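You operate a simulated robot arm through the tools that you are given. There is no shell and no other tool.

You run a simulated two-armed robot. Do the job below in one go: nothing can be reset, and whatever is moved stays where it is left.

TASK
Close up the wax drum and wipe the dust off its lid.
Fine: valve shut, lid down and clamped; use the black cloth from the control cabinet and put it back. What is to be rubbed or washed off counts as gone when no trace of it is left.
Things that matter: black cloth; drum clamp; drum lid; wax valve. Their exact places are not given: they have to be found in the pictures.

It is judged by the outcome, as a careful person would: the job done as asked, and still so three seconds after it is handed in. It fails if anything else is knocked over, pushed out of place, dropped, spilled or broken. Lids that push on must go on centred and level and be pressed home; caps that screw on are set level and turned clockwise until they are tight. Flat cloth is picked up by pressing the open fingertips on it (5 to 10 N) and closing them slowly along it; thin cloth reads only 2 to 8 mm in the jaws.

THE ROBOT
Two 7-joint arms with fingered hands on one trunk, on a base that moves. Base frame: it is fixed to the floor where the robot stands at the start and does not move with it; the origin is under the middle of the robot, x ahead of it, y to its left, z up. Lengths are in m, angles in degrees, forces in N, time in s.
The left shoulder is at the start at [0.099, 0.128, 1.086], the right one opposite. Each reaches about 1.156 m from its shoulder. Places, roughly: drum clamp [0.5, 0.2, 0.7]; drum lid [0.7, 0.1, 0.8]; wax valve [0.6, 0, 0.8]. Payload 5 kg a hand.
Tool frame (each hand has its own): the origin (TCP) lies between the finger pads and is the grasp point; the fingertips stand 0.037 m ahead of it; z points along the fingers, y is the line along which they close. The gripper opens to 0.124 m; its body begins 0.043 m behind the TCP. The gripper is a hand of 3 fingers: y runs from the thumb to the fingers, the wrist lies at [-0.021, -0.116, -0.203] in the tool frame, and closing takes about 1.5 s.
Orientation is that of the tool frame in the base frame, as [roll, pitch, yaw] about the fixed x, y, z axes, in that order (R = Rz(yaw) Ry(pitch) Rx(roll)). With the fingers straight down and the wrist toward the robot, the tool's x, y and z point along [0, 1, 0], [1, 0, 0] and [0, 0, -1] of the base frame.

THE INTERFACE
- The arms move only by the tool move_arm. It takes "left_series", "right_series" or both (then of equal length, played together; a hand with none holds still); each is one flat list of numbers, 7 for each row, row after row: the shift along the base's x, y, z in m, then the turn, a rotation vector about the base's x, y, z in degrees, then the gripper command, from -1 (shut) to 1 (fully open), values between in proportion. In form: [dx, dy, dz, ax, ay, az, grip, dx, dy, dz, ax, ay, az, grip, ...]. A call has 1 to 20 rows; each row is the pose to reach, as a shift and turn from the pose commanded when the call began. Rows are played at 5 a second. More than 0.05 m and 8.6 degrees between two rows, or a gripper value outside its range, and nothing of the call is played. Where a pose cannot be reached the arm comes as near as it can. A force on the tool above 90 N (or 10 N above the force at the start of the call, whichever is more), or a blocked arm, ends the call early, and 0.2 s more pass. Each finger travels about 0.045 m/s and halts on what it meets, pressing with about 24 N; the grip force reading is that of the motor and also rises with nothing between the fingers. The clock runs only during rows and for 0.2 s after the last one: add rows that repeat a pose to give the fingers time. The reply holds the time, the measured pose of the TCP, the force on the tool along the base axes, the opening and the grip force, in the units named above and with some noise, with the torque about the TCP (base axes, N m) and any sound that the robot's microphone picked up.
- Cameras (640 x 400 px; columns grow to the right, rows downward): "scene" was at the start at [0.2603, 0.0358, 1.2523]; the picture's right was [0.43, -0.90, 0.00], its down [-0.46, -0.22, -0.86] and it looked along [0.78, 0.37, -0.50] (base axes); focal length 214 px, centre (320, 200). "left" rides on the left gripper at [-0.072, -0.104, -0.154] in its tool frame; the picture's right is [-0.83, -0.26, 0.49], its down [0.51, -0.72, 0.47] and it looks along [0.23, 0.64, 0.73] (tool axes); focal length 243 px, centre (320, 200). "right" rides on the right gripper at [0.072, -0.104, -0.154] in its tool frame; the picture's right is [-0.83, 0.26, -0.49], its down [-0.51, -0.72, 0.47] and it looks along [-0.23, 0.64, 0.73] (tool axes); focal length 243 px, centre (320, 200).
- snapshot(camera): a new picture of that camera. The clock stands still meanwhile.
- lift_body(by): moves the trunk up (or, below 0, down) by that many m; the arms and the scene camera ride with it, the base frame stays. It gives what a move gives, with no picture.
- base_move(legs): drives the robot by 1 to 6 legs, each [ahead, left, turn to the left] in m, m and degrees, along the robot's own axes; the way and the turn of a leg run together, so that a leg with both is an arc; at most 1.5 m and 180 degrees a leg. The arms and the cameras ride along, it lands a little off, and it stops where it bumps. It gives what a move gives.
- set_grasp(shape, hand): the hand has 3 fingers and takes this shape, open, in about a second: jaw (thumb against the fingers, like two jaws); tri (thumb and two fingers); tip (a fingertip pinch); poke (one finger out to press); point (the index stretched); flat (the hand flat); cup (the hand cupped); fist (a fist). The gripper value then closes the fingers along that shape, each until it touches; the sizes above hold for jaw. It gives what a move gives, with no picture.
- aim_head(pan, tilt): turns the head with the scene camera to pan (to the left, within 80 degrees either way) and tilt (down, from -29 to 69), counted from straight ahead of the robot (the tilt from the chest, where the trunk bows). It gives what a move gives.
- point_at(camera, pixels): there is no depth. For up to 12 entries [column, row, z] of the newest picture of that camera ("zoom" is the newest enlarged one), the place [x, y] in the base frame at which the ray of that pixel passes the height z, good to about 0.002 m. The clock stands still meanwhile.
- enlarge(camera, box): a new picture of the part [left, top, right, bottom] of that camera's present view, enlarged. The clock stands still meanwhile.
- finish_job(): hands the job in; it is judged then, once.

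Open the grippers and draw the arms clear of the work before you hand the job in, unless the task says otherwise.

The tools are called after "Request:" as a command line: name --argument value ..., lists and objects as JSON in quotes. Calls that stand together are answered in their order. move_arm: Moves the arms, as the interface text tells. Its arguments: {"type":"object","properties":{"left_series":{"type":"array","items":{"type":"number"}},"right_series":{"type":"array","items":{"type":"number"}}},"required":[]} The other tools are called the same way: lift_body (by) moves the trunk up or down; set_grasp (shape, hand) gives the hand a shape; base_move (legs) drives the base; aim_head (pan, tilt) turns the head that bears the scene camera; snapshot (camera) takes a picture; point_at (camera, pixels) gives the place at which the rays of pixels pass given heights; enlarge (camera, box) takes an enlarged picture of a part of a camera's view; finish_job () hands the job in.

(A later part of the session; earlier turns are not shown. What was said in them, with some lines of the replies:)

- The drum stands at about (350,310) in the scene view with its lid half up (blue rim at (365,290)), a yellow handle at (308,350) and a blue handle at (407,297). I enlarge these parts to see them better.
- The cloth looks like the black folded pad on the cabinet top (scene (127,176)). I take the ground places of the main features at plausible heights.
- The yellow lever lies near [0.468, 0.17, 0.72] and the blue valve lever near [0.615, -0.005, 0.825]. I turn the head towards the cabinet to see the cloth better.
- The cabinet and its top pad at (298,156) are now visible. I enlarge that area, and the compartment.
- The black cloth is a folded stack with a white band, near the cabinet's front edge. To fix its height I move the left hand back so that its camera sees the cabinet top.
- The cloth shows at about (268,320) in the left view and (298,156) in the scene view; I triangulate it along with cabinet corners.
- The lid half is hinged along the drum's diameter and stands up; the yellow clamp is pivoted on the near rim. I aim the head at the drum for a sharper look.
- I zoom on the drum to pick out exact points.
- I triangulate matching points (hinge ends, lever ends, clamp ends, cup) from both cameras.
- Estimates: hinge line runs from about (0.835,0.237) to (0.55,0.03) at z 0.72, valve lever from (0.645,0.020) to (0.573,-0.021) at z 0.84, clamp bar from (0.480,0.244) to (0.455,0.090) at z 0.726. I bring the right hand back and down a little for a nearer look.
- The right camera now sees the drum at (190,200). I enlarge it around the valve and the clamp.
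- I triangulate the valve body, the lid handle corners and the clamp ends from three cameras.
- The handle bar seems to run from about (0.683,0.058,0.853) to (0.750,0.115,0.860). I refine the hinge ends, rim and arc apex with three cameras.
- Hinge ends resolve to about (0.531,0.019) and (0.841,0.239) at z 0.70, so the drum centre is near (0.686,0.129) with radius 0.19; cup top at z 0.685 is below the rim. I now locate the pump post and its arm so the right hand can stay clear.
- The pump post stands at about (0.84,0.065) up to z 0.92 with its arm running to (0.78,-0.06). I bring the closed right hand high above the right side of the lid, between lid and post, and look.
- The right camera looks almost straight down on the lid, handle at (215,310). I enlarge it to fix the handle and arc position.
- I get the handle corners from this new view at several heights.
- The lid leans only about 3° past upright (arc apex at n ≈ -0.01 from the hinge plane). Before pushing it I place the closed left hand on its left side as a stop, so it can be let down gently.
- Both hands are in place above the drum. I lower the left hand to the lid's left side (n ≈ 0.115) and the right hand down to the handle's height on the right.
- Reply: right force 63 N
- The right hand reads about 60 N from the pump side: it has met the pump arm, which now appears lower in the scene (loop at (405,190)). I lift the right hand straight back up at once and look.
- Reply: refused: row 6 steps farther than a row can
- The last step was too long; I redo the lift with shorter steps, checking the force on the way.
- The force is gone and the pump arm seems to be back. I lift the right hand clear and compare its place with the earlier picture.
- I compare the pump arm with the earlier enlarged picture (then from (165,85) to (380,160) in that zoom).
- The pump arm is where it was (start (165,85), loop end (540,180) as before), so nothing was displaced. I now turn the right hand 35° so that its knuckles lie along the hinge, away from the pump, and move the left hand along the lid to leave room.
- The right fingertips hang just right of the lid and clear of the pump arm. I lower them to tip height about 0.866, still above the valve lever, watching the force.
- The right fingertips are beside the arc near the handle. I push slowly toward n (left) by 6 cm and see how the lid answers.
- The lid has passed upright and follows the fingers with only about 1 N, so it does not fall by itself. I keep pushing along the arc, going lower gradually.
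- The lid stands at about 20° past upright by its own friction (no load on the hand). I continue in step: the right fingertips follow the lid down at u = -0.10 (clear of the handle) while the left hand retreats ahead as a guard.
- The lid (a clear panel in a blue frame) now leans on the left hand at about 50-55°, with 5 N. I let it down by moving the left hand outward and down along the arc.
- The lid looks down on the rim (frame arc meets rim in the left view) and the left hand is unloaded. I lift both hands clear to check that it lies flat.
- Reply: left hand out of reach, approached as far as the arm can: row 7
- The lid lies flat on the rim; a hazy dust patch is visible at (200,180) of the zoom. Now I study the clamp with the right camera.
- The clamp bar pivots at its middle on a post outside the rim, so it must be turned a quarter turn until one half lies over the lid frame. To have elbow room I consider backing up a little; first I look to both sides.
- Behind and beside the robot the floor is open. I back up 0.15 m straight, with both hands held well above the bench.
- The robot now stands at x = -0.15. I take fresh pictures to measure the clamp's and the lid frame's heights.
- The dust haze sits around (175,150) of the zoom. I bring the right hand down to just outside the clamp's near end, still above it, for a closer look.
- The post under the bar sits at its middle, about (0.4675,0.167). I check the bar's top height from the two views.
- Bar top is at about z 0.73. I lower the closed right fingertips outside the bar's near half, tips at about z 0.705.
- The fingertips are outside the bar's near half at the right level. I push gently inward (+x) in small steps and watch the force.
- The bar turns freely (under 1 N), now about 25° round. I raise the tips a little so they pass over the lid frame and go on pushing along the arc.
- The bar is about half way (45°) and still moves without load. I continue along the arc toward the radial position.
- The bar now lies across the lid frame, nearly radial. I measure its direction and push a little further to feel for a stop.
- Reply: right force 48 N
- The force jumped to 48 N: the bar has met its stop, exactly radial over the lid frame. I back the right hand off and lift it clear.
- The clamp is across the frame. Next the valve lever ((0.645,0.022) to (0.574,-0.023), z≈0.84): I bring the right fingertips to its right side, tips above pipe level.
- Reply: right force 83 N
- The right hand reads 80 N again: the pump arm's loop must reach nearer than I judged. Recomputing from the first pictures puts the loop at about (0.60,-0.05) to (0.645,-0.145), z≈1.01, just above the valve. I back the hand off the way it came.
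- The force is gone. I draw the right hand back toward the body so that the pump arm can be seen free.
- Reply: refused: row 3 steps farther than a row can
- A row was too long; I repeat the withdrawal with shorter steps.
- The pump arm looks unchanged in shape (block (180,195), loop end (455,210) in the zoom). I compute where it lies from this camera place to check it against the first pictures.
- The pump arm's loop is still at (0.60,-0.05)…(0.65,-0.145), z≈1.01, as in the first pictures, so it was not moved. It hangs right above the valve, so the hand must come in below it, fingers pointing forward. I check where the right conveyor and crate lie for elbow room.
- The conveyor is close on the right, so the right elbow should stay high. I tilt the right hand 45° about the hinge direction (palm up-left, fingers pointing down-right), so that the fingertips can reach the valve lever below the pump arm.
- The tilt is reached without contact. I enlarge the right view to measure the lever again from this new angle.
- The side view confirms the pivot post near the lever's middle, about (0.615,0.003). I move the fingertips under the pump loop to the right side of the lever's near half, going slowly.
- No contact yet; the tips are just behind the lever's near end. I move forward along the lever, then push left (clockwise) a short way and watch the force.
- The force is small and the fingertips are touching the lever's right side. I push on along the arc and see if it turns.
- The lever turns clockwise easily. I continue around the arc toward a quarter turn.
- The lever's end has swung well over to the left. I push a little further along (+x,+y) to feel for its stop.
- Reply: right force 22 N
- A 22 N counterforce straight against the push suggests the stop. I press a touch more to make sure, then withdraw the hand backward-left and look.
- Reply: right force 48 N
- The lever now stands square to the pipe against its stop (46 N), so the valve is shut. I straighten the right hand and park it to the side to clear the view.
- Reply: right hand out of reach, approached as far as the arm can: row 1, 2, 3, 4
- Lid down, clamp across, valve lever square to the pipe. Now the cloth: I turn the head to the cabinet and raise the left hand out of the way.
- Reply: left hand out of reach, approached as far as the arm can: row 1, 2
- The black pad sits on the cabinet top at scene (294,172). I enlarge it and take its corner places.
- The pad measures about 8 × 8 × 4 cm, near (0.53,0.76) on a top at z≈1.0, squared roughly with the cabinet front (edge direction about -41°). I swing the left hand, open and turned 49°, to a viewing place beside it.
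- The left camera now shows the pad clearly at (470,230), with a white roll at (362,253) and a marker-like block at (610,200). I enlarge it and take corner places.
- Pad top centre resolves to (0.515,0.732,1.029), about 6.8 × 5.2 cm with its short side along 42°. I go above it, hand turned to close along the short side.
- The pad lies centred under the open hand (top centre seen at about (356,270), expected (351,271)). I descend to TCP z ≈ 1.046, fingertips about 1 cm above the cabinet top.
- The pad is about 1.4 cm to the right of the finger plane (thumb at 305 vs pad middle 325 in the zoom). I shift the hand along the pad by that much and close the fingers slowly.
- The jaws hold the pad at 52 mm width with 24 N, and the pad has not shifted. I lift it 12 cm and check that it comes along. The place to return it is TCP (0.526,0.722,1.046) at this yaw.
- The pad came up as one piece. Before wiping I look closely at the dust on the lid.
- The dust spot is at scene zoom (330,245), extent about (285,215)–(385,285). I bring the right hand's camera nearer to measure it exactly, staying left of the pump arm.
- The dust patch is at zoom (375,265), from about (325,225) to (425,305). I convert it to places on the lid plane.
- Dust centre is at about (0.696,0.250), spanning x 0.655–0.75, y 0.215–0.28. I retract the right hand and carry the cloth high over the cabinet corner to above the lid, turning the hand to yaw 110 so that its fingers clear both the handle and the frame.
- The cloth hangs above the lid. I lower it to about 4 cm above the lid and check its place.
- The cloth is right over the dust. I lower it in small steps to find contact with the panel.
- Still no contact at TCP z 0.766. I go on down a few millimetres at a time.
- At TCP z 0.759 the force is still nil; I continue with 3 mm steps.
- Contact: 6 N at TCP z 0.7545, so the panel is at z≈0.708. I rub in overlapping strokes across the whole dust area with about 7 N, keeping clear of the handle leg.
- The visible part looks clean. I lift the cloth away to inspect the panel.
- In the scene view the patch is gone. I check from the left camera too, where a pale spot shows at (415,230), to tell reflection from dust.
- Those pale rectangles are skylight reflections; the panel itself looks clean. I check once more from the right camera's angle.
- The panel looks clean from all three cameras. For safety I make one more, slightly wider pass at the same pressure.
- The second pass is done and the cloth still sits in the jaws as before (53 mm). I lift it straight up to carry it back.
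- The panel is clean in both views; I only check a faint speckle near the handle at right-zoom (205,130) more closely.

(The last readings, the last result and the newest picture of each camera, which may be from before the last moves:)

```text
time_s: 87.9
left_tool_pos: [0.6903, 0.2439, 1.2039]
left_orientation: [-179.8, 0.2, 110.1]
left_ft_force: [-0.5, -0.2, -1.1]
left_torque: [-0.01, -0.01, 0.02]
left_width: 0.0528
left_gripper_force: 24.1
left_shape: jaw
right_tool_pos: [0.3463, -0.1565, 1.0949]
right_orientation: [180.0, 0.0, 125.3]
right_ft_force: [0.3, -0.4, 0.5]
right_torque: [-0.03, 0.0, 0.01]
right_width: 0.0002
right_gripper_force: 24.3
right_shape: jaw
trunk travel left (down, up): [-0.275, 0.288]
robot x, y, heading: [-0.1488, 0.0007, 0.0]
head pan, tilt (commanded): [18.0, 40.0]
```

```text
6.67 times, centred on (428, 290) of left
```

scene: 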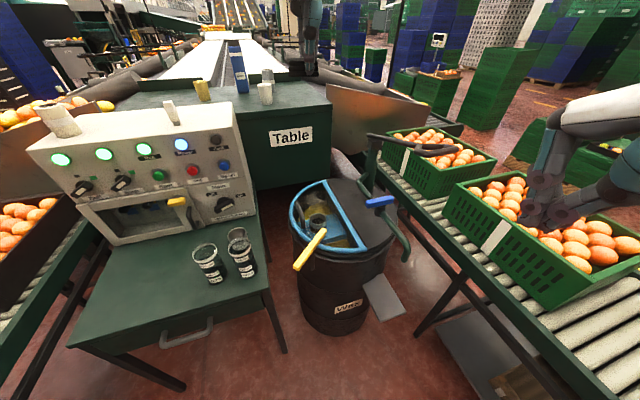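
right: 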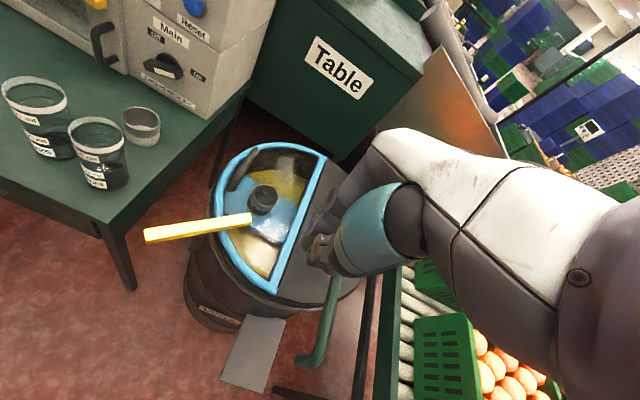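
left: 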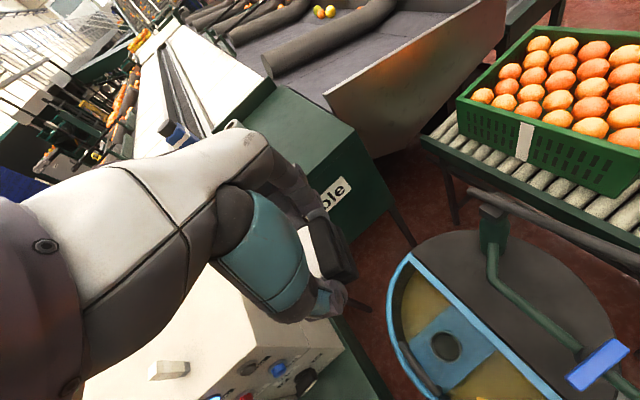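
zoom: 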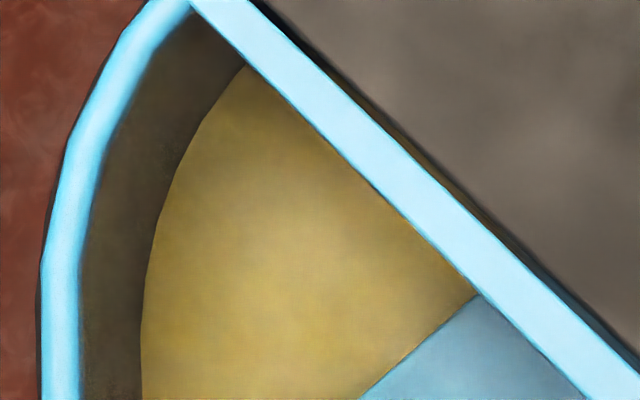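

No trace is left. I carry the cloth back above its place on the cabinet, turning the hand back by 23°.

Request:
move_arm --left_series '[-0.013, 0.04, 0, 0, 0, 2, -1, -0.027, 0.08, 0, 0, 0, 4, -1, -0.041, 0.12, 0, 0, 0, 6, -1, -0.055, 0.16, 0, 0, 0, 8, -1, -0.068, 0.2, 0, 0, 0, 10, -1, -0.082, 0.24, 0, 0, 0, 12, -1, -0.096, 0.28, 0, 0, 0, 14, -1, -0.109, 0.32, 0, 0, 0, 16, -1, -0.123, 0.36, 0, 0, 0, 18, -1, -0.136, 0.4, 0, 0, 0, 20, -1, -0.15, 0.44, 0, 0, 0, 22, -1, -0.1635, 0.479, -0.02, 0, 0, 23, -1, -0.1635, 0.479, -0.04, 0, 0, 23, -1]'

Request:
aim_head --pan 50 --tilt 25

Request:
snapshot --camera "left"

Request:
enlarge --camera "scene" --box '[230, 100, 390, 200]'

```text
time_s: 90.7
left_tool_pos: [0.5268, 0.7218, 1.1629]
left_orientation: [-180.0, 0.0, 133.1]
left_ft_force: [0.5, -1.3, 0.1]
left_torque: [0.03, 0.02, -0.02]
left_width: 0.0528
left_gripper_force: 23.8
left_shape: jaw
right_tool_pos: [0.3478, -0.1584, 1.094]
right_orientation: [-179.9, 0.0, 125.3]
right_ft_force: [-0.5, -0.1, -0.1]
right_torque: [-0.01, -0.01, 0.03]
right_width: 0.0
right_gripper_force: 23.8
right_shape: jaw
trunk travel left (down, up): [-0.275, 0.288]
robot x, y, heading: [-0.1555, 0.0002, 0.3]
head pan, tilt (commanded): [18.0, 40.0]
```

```text
time_s: 91.6
left_tool_pos: [0.5261, 0.7221, 1.1633]
left_orientation: [-179.8, 0.1, 133.2]
left_ft_force: [-0.2, 0.1, -0.8]
left_torque: [0.03, -0.01, 0.0]
left_width: 0.0523
left_gripper_force: 23.6
left_shape: jaw
right_tool_pos: [0.3467, -0.1569, 1.093]
right_orientation: [180.0, 0.1, 125.2]
right_ft_force: [0.0, -0.5, -1.1]
right_torque: [0.03, -0.06, 0.0]
right_width: 0.0003
right_gripper_force: 23.4
right_shape: jaw
trunk travel left (down, up): [-0.275, 0.288]
robot x, y, heading: [-0.152, 0.0028, 0.5]
head pan, tilt (commanded): [50.0, 25.0]
```

```text
taken
```

left: 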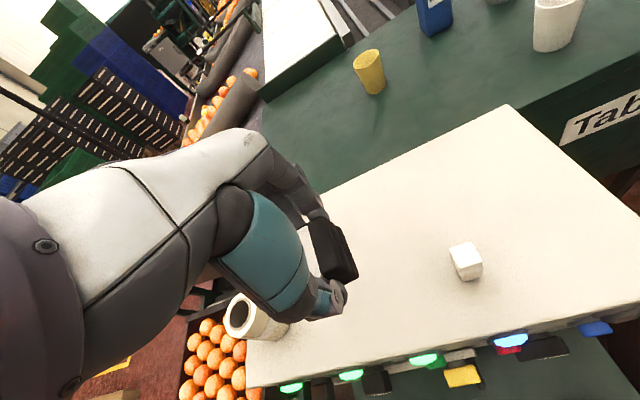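

```text
4.00 times, centred on (310, 150) of scene
```

zoom: 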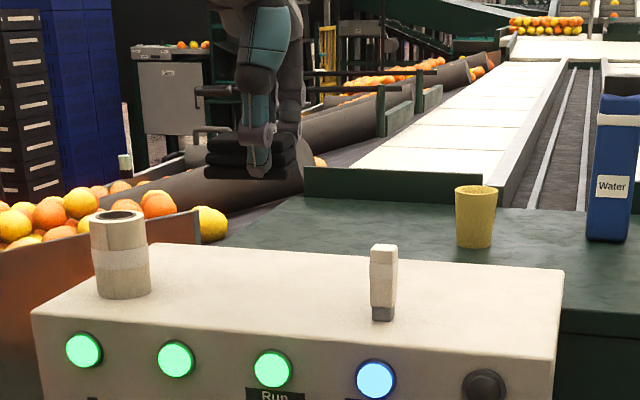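

The pose matches the one right after lifting. I lower the cloth to just above the cabinet top and then feel for contact.

Request:
move_arm --left_series '[0, 0, -0.03, 0, 0, 0, -1, 0, 0, -0.06, 0, 0, 0, -1, 0, 0, -0.085, 0, 0, 0, -1, 0, 0, -0.102, 0, 0, 0, -1, 0, 0, -0.11, 0, 0, 0, -1, 0, 0, -0.11, 0, 0, 0, -1]'

Request:
move_arm --left_series '[0, 0, -0.003, 0, 0, 0, -1, 0, 0, -0.006, 0, 0, 0, -1, 0, 0, -0.006, 0, 0, 0, -1]'

```text
time_s: 93.0
left_tool_pos: [0.5274, 0.7224, 1.053]
left_orientation: [-179.9, 0.1, 133.1]
left_ft_force: [0.8, 0.0, -0.7]
left_torque: [0.01, 0.0, -0.02]
left_width: 0.0526
left_gripper_force: 24.0
left_shape: jaw
right_tool_pos: [0.3465, -0.1575, 1.0941]
right_orientation: [180.0, 0.0, 125.2]
right_ft_force: [-0.5, 1.2, -0.1]
right_torque: [0.01, 0.0, 0.0]
right_width: 0.0
right_gripper_force: 24.5
right_shape: jaw
trunk travel left (down, up): [-0.275, 0.288]
robot x, y, heading: [-0.1494, -0.0021, 0.4]
head pan, tilt (commanded): [50.0, 25.0]
```

```text
time_s: 93.8
left_tool_pos: [0.5266, 0.7229, 1.0472]
left_orientation: [-179.8, 0.2, 133.0]
left_ft_force: [-0.2, 0.2, -1.0]
left_torque: [-0.03, 0.02, 0.01]
left_width: 0.0524
left_gripper_force: 24.2
left_shape: jaw
right_tool_pos: [0.3463, -0.1582, 1.0938]
right_orientation: [180.0, 0.0, 125.2]
right_ft_force: [-0.5, 0.6, 0.4]
right_torque: [0.0, -0.02, -0.02]
right_width: 0.0001
right_gripper_force: 23.7
right_shape: jaw
trunk travel left (down, up): [-0.275, 0.288]
robot x, y, heading: [-0.1505, -0.0051, 0.2]
head pan, tilt (commanded): [50.0, 25.0]
```

Still no contact at 1.047; I go down another 1 to 3 mm.

Request:
move_arm --left_series '[0, 0, -0.0015, 0, 0, 0, -1, 0, 0, -0.003, 0, 0, 0, -1, 0, 0, -0.003, 0, 0, 0, -1]'

```text
time_s: 94.6
left_tool_pos: [0.5269, 0.7225, 1.0446]
left_orientation: [-179.9, 0.1, 133.1]
left_ft_force: [-0.2, 0.9, 1.3]
left_torque: [0.03, 0.02, -0.02]
left_width: 0.0522
left_gripper_force: 24.5
left_shape: jaw
right_tool_pos: [0.3468, -0.1578, 1.0932]
right_orientation: [180.0, 0.0, 125.2]
right_ft_force: [-0.5, -0.1, -2.1]
right_torque: [-0.01, 0.0, -0.02]
right_width: 0.0
right_gripper_force: 23.7
right_shape: jaw
trunk travel left (down, up): [-0.275, 0.288]
robot x, y, heading: [-0.1516, -0.0041, -0.1]
head pan, tilt (commanded): [50.0, 25.0]
```

The force begins to rise (1.3 N) at the original height. One more millimetre, then I open the fingers slowly.

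Request:
move_arm --left_series '[0, 0, -0.001, 0, 0, 0, -1, 0, 0, -0.001, 0, 0, 0, -1, 0, 0, -0.001, 0, 0, 0, -0.1, 0, 0, -0.001, 0, 0, 0, 0, 0, 0, -0.001, 0, 0, 0, 0.2, 0, 0, -0.001, 0, 0, 0, 0.4, 0, 0, -0.001, 0, 0, 0, 0.6, 0, 0, -0.001, 0, 0, 0, 0.8, 0, 0, -0.001, 0, 0, 0, 1, 0, 0, -0.001, 0, 0, 0, 1, 0, 0, -0.001, 0, 0, 0, 1]'

Request:
snapshot --camera "left"

Request:
enlarge --camera "scene" --box '[230, 120, 358, 200]'

```text
time_s: 97.0
left_tool_pos: [0.5274, 0.7238, 1.0436]
left_orientation: [-179.9, 0.2, 133.1]
left_ft_force: [-0.4, 0.1, -0.1]
left_torque: [-0.02, 0.0, -0.01]
left_width: 0.1237
left_gripper_force: 0.0
left_shape: jaw
right_tool_pos: [0.3465, -0.1568, 1.0943]
right_orientation: [-179.9, 0.0, 125.2]
right_ft_force: [1.2, -0.6, -0.6]
right_torque: [-0.02, 0.03, 0.02]
right_width: 0.0
right_gripper_force: 23.8
right_shape: jaw
trunk travel left (down, up): [-0.275, 0.288]
robot x, y, heading: [-0.1507, 0.0025, 0.1]
head pan, tilt (commanded): [50.0, 25.0]
```

```text
taken
```

left: 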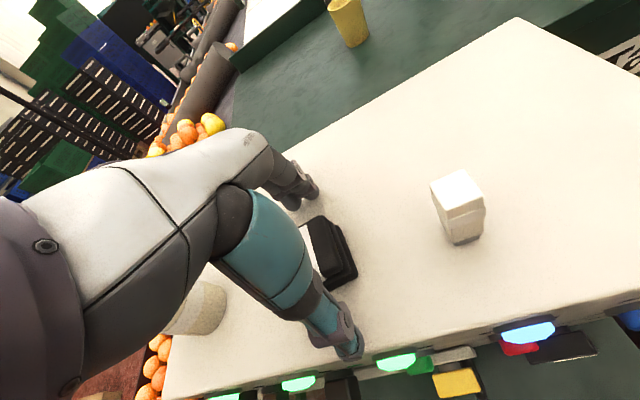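

```text
5.00 times, centred on (294, 160) of scene
```

zoom: 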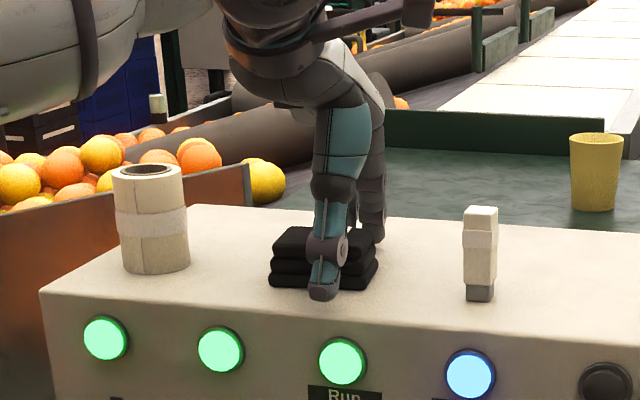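

The cloth lies where it was ((272..378, 228..290) in the zoom, same as before). I raise the open hand straight up and then draw it back clear of the cabinet.

Request:
move_arm --left_series '[0, 0, 0.02, 0, 0, 0, 1, 0, 0, 0.05, 0, 0, 0, 1, 0, 0, 0.09, 0, 0, 0, 1, 0, 0, 0.13, 0, 0, 0, 1, 0, 0, 0.17, 0, 0, 0, 1, -0.03, -0.03, 0.18, 0, 0, 0, 1, -0.06, -0.06, 0.18, 0, 0, 0, 1, -0.09, -0.095, 0.18, 0, 0, -4, 1, -0.12, -0.13, 0.18, 0, 0, -9, 1, -0.145, -0.17, 0.18, 0, 0, -14, 1, -0.17, -0.21, 0.18, 0, 0, -19, 1, -0.195, -0.25, 0.17, 0, 0, -24, 1, -0.215, -0.29, 0.16, 0, 0, -29, 1, -0.23, -0.33, 0.15, 0, 0, -34, 1]'

Request:
snapshot --camera "scene"

Request:
enlarge --camera "scene" --box '[230, 120, 358, 200]'

```text
time_s: 100.0
left_tool_pos: [0.2941, 0.3903, 1.1936]
left_orientation: [-179.8, 0.1, 99.1]
left_ft_force: [0.3, 0.7, -0.1]
left_torque: [0.04, 0.01, 0.0]
left_width: 0.1237
left_gripper_force: 0.0
left_shape: jaw
right_tool_pos: [0.3467, -0.1586, 1.0942]
right_orientation: [179.9, 0.1, 125.2]
right_ft_force: [-0.1, -0.2, -0.4]
right_torque: [0.01, 0.0, 0.01]
right_width: 0.0
right_gripper_force: 24.1
right_shape: jaw
trunk travel left (down, up): [-0.275, 0.288]
robot x, y, heading: [-0.1505, -0.0011, 0.3]
head pan, tilt (commanded): [50.0, 25.0]
```

```text
taken
```

scene: 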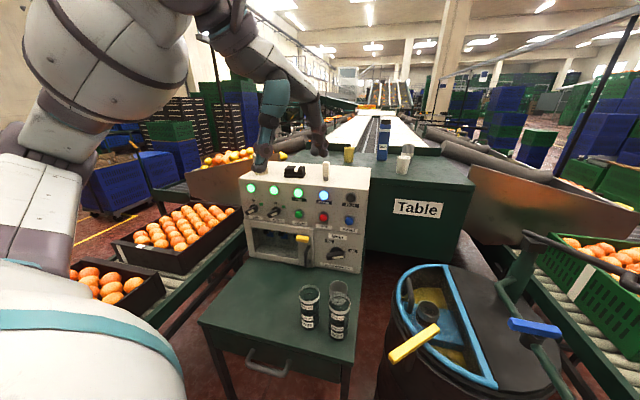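

```text
5.00 times, centred on (294, 160) of scene
```

zoom: 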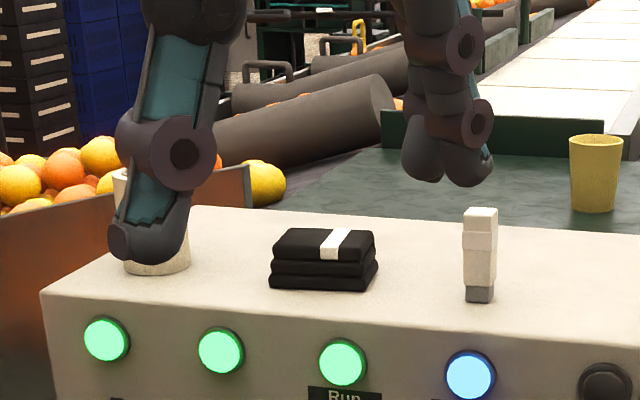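

The cloth is back in its old place and shape. I open the right hand and take a last look at the drum: lid, clamp and valve.

Request:
move_arm --right_series '[0, 0, 0, 0, 0, 0, 0, 0, 0, 0.01, 0, 0, 0, 1, 0, 0, 0.02, 0, 0, 0, 1, 0, 0, 0.02, 0, 0, 0, 1, 0, 0, 0.02, 0, 0, 0, 1, 0, 0, 0.02, 0, 0, 0, 1, 0, 0, 0.02, 0, 0, 0, 1]'

Request:
aim_head --pan 15 --tilt 45

Request:
snapshot --camera "scene"

Request:
enlarge --camera "scene" --box '[240, 130, 432, 250]'

Request:
enlarge --camera "right" --box '[170, 100, 362, 220]'

Request:
snapshot --camera "left"

```text
time_s: 101.6
left_tool_pos: [0.2949, 0.3929, 1.1948]
left_orientation: [-179.8, 0.2, 99.2]
left_ft_force: [0.5, 0.2, 0.5]
left_torque: [0.0, -0.04, 0.01]
left_width: 0.1238
left_gripper_force: 0.0
left_shape: jaw
right_tool_pos: [0.3462, -0.1579, 1.1154]
right_orientation: [-179.9, -0.1, 125.2]
right_ft_force: [-0.9, 0.3, 0.0]
right_torque: [0.01, 0.0, -0.02]
right_width: 0.122
right_gripper_force: 0.0
right_shape: jaw
trunk travel left (down, up): [-0.275, 0.288]
robot x, y, heading: [-0.1497, 0.0006, -0.0]
head pan, tilt (commanded): [50.0, 25.0]
```

```text
time_s: 102.6
left_tool_pos: [0.2942, 0.3923, 1.1925]
left_orientation: [-179.9, 0.2, 99.1]
left_ft_force: [0.3, 0.1, -0.1]
left_torque: [-0.01, 0.01, 0.01]
left_width: 0.1239
left_gripper_force: 0.1
left_shape: jaw
right_tool_pos: [0.3468, -0.1566, 1.1145]
right_orientation: [-180.0, 0.0, 125.1]
right_ft_force: [0.2, 0.6, -1.1]
right_torque: [0.03, -0.02, -0.01]
right_width: 0.1234
right_gripper_force: 0.0
right_shape: jaw
trunk travel left (down, up): [-0.275, 0.288]
robot x, y, heading: [-0.1487, -0.0016, 0.6]
head pan, tilt (commanded): [15.0, 45.0]
```

```text
taken
```

scene: 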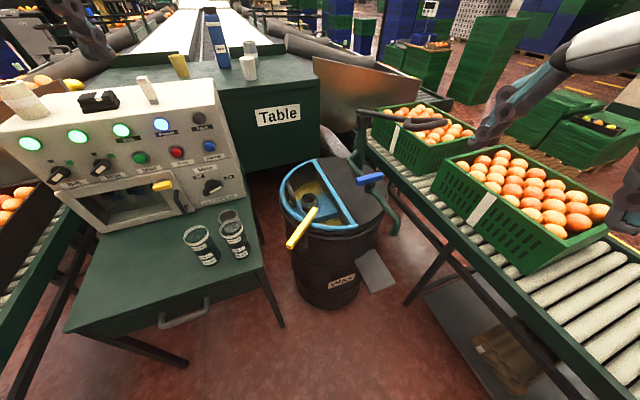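

```text
3.33 times, centred on (336, 190) of scene
```

zoom: 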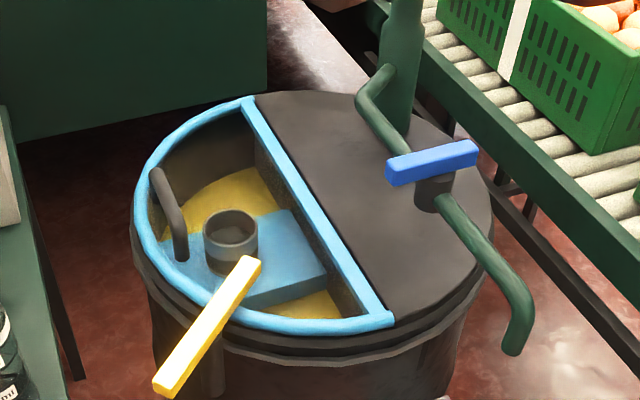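

```text
3.33 times, centred on (266, 160) of right
```

zoom: 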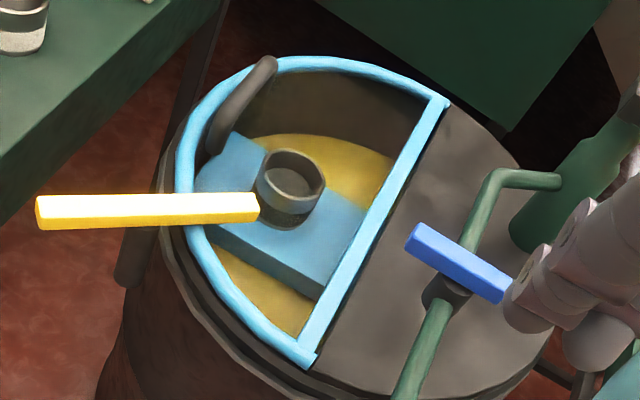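

```text
taken
```

left: 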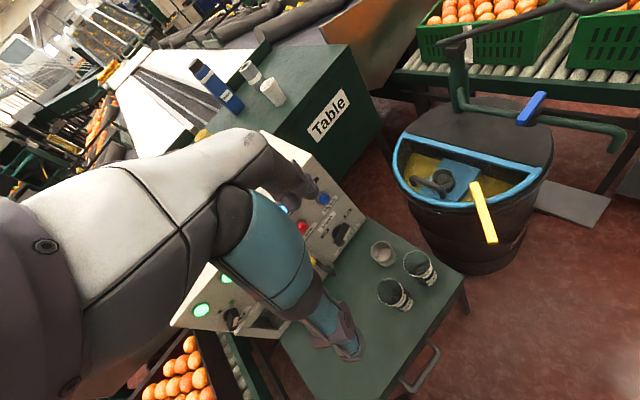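

Everything looks in order. As a last measurement I check that the lever is truly square to the pipe.

Request:
point_at --camera "scene" --pixels '[[356.4, 181.0, 0.845], [383.0, 175.0, 0.845], [348, 148, 0.79], [388, 250, 0.79], [369, 196, 0.79]]'

```text
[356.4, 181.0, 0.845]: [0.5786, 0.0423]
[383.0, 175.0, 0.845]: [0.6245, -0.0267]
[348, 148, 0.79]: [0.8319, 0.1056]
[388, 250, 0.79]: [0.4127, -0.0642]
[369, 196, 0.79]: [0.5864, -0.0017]
```

The lever runs at -56°, square to the pipe's 34° line. The valve is shut, the lid is down and clamped, the dust is gone and the cloth is back. Both hands are open and clear, so I hand the job in.

Request:
finish_job

```text
The job is handed in.
```

The wax drum is closed and the dust is wiped off its lid; I handed the job in with both hands open and clear.

- **Lid:** it is down on the rim. I lowered it against the left hand so it did not slam.
- **Clamp:** the yellow bar is turned a quarter turn across the lid frame, hard against its stop.
- **Valve:** the blue lever is turned a quarter turn clockwise to its stop and measures square to the pipe. I took that as shut because it started in line with the pipe; nothing marked on it confirms the direction.
- **Dust:** I made two passes with the black cloth, and no trace shows in any of the three cameras.
- **Cloth:** it is back on top of the control cabinet, in its old place and shape.

**Pump arm contact:** the right hand pushed against the pump arm twice while working, once with about 60 N and once with about 80 N. After each contact I compared it with earlier pictures, and it was still in its original position.

The robot now stands 0.15 m further back than it started, to give the arms room.
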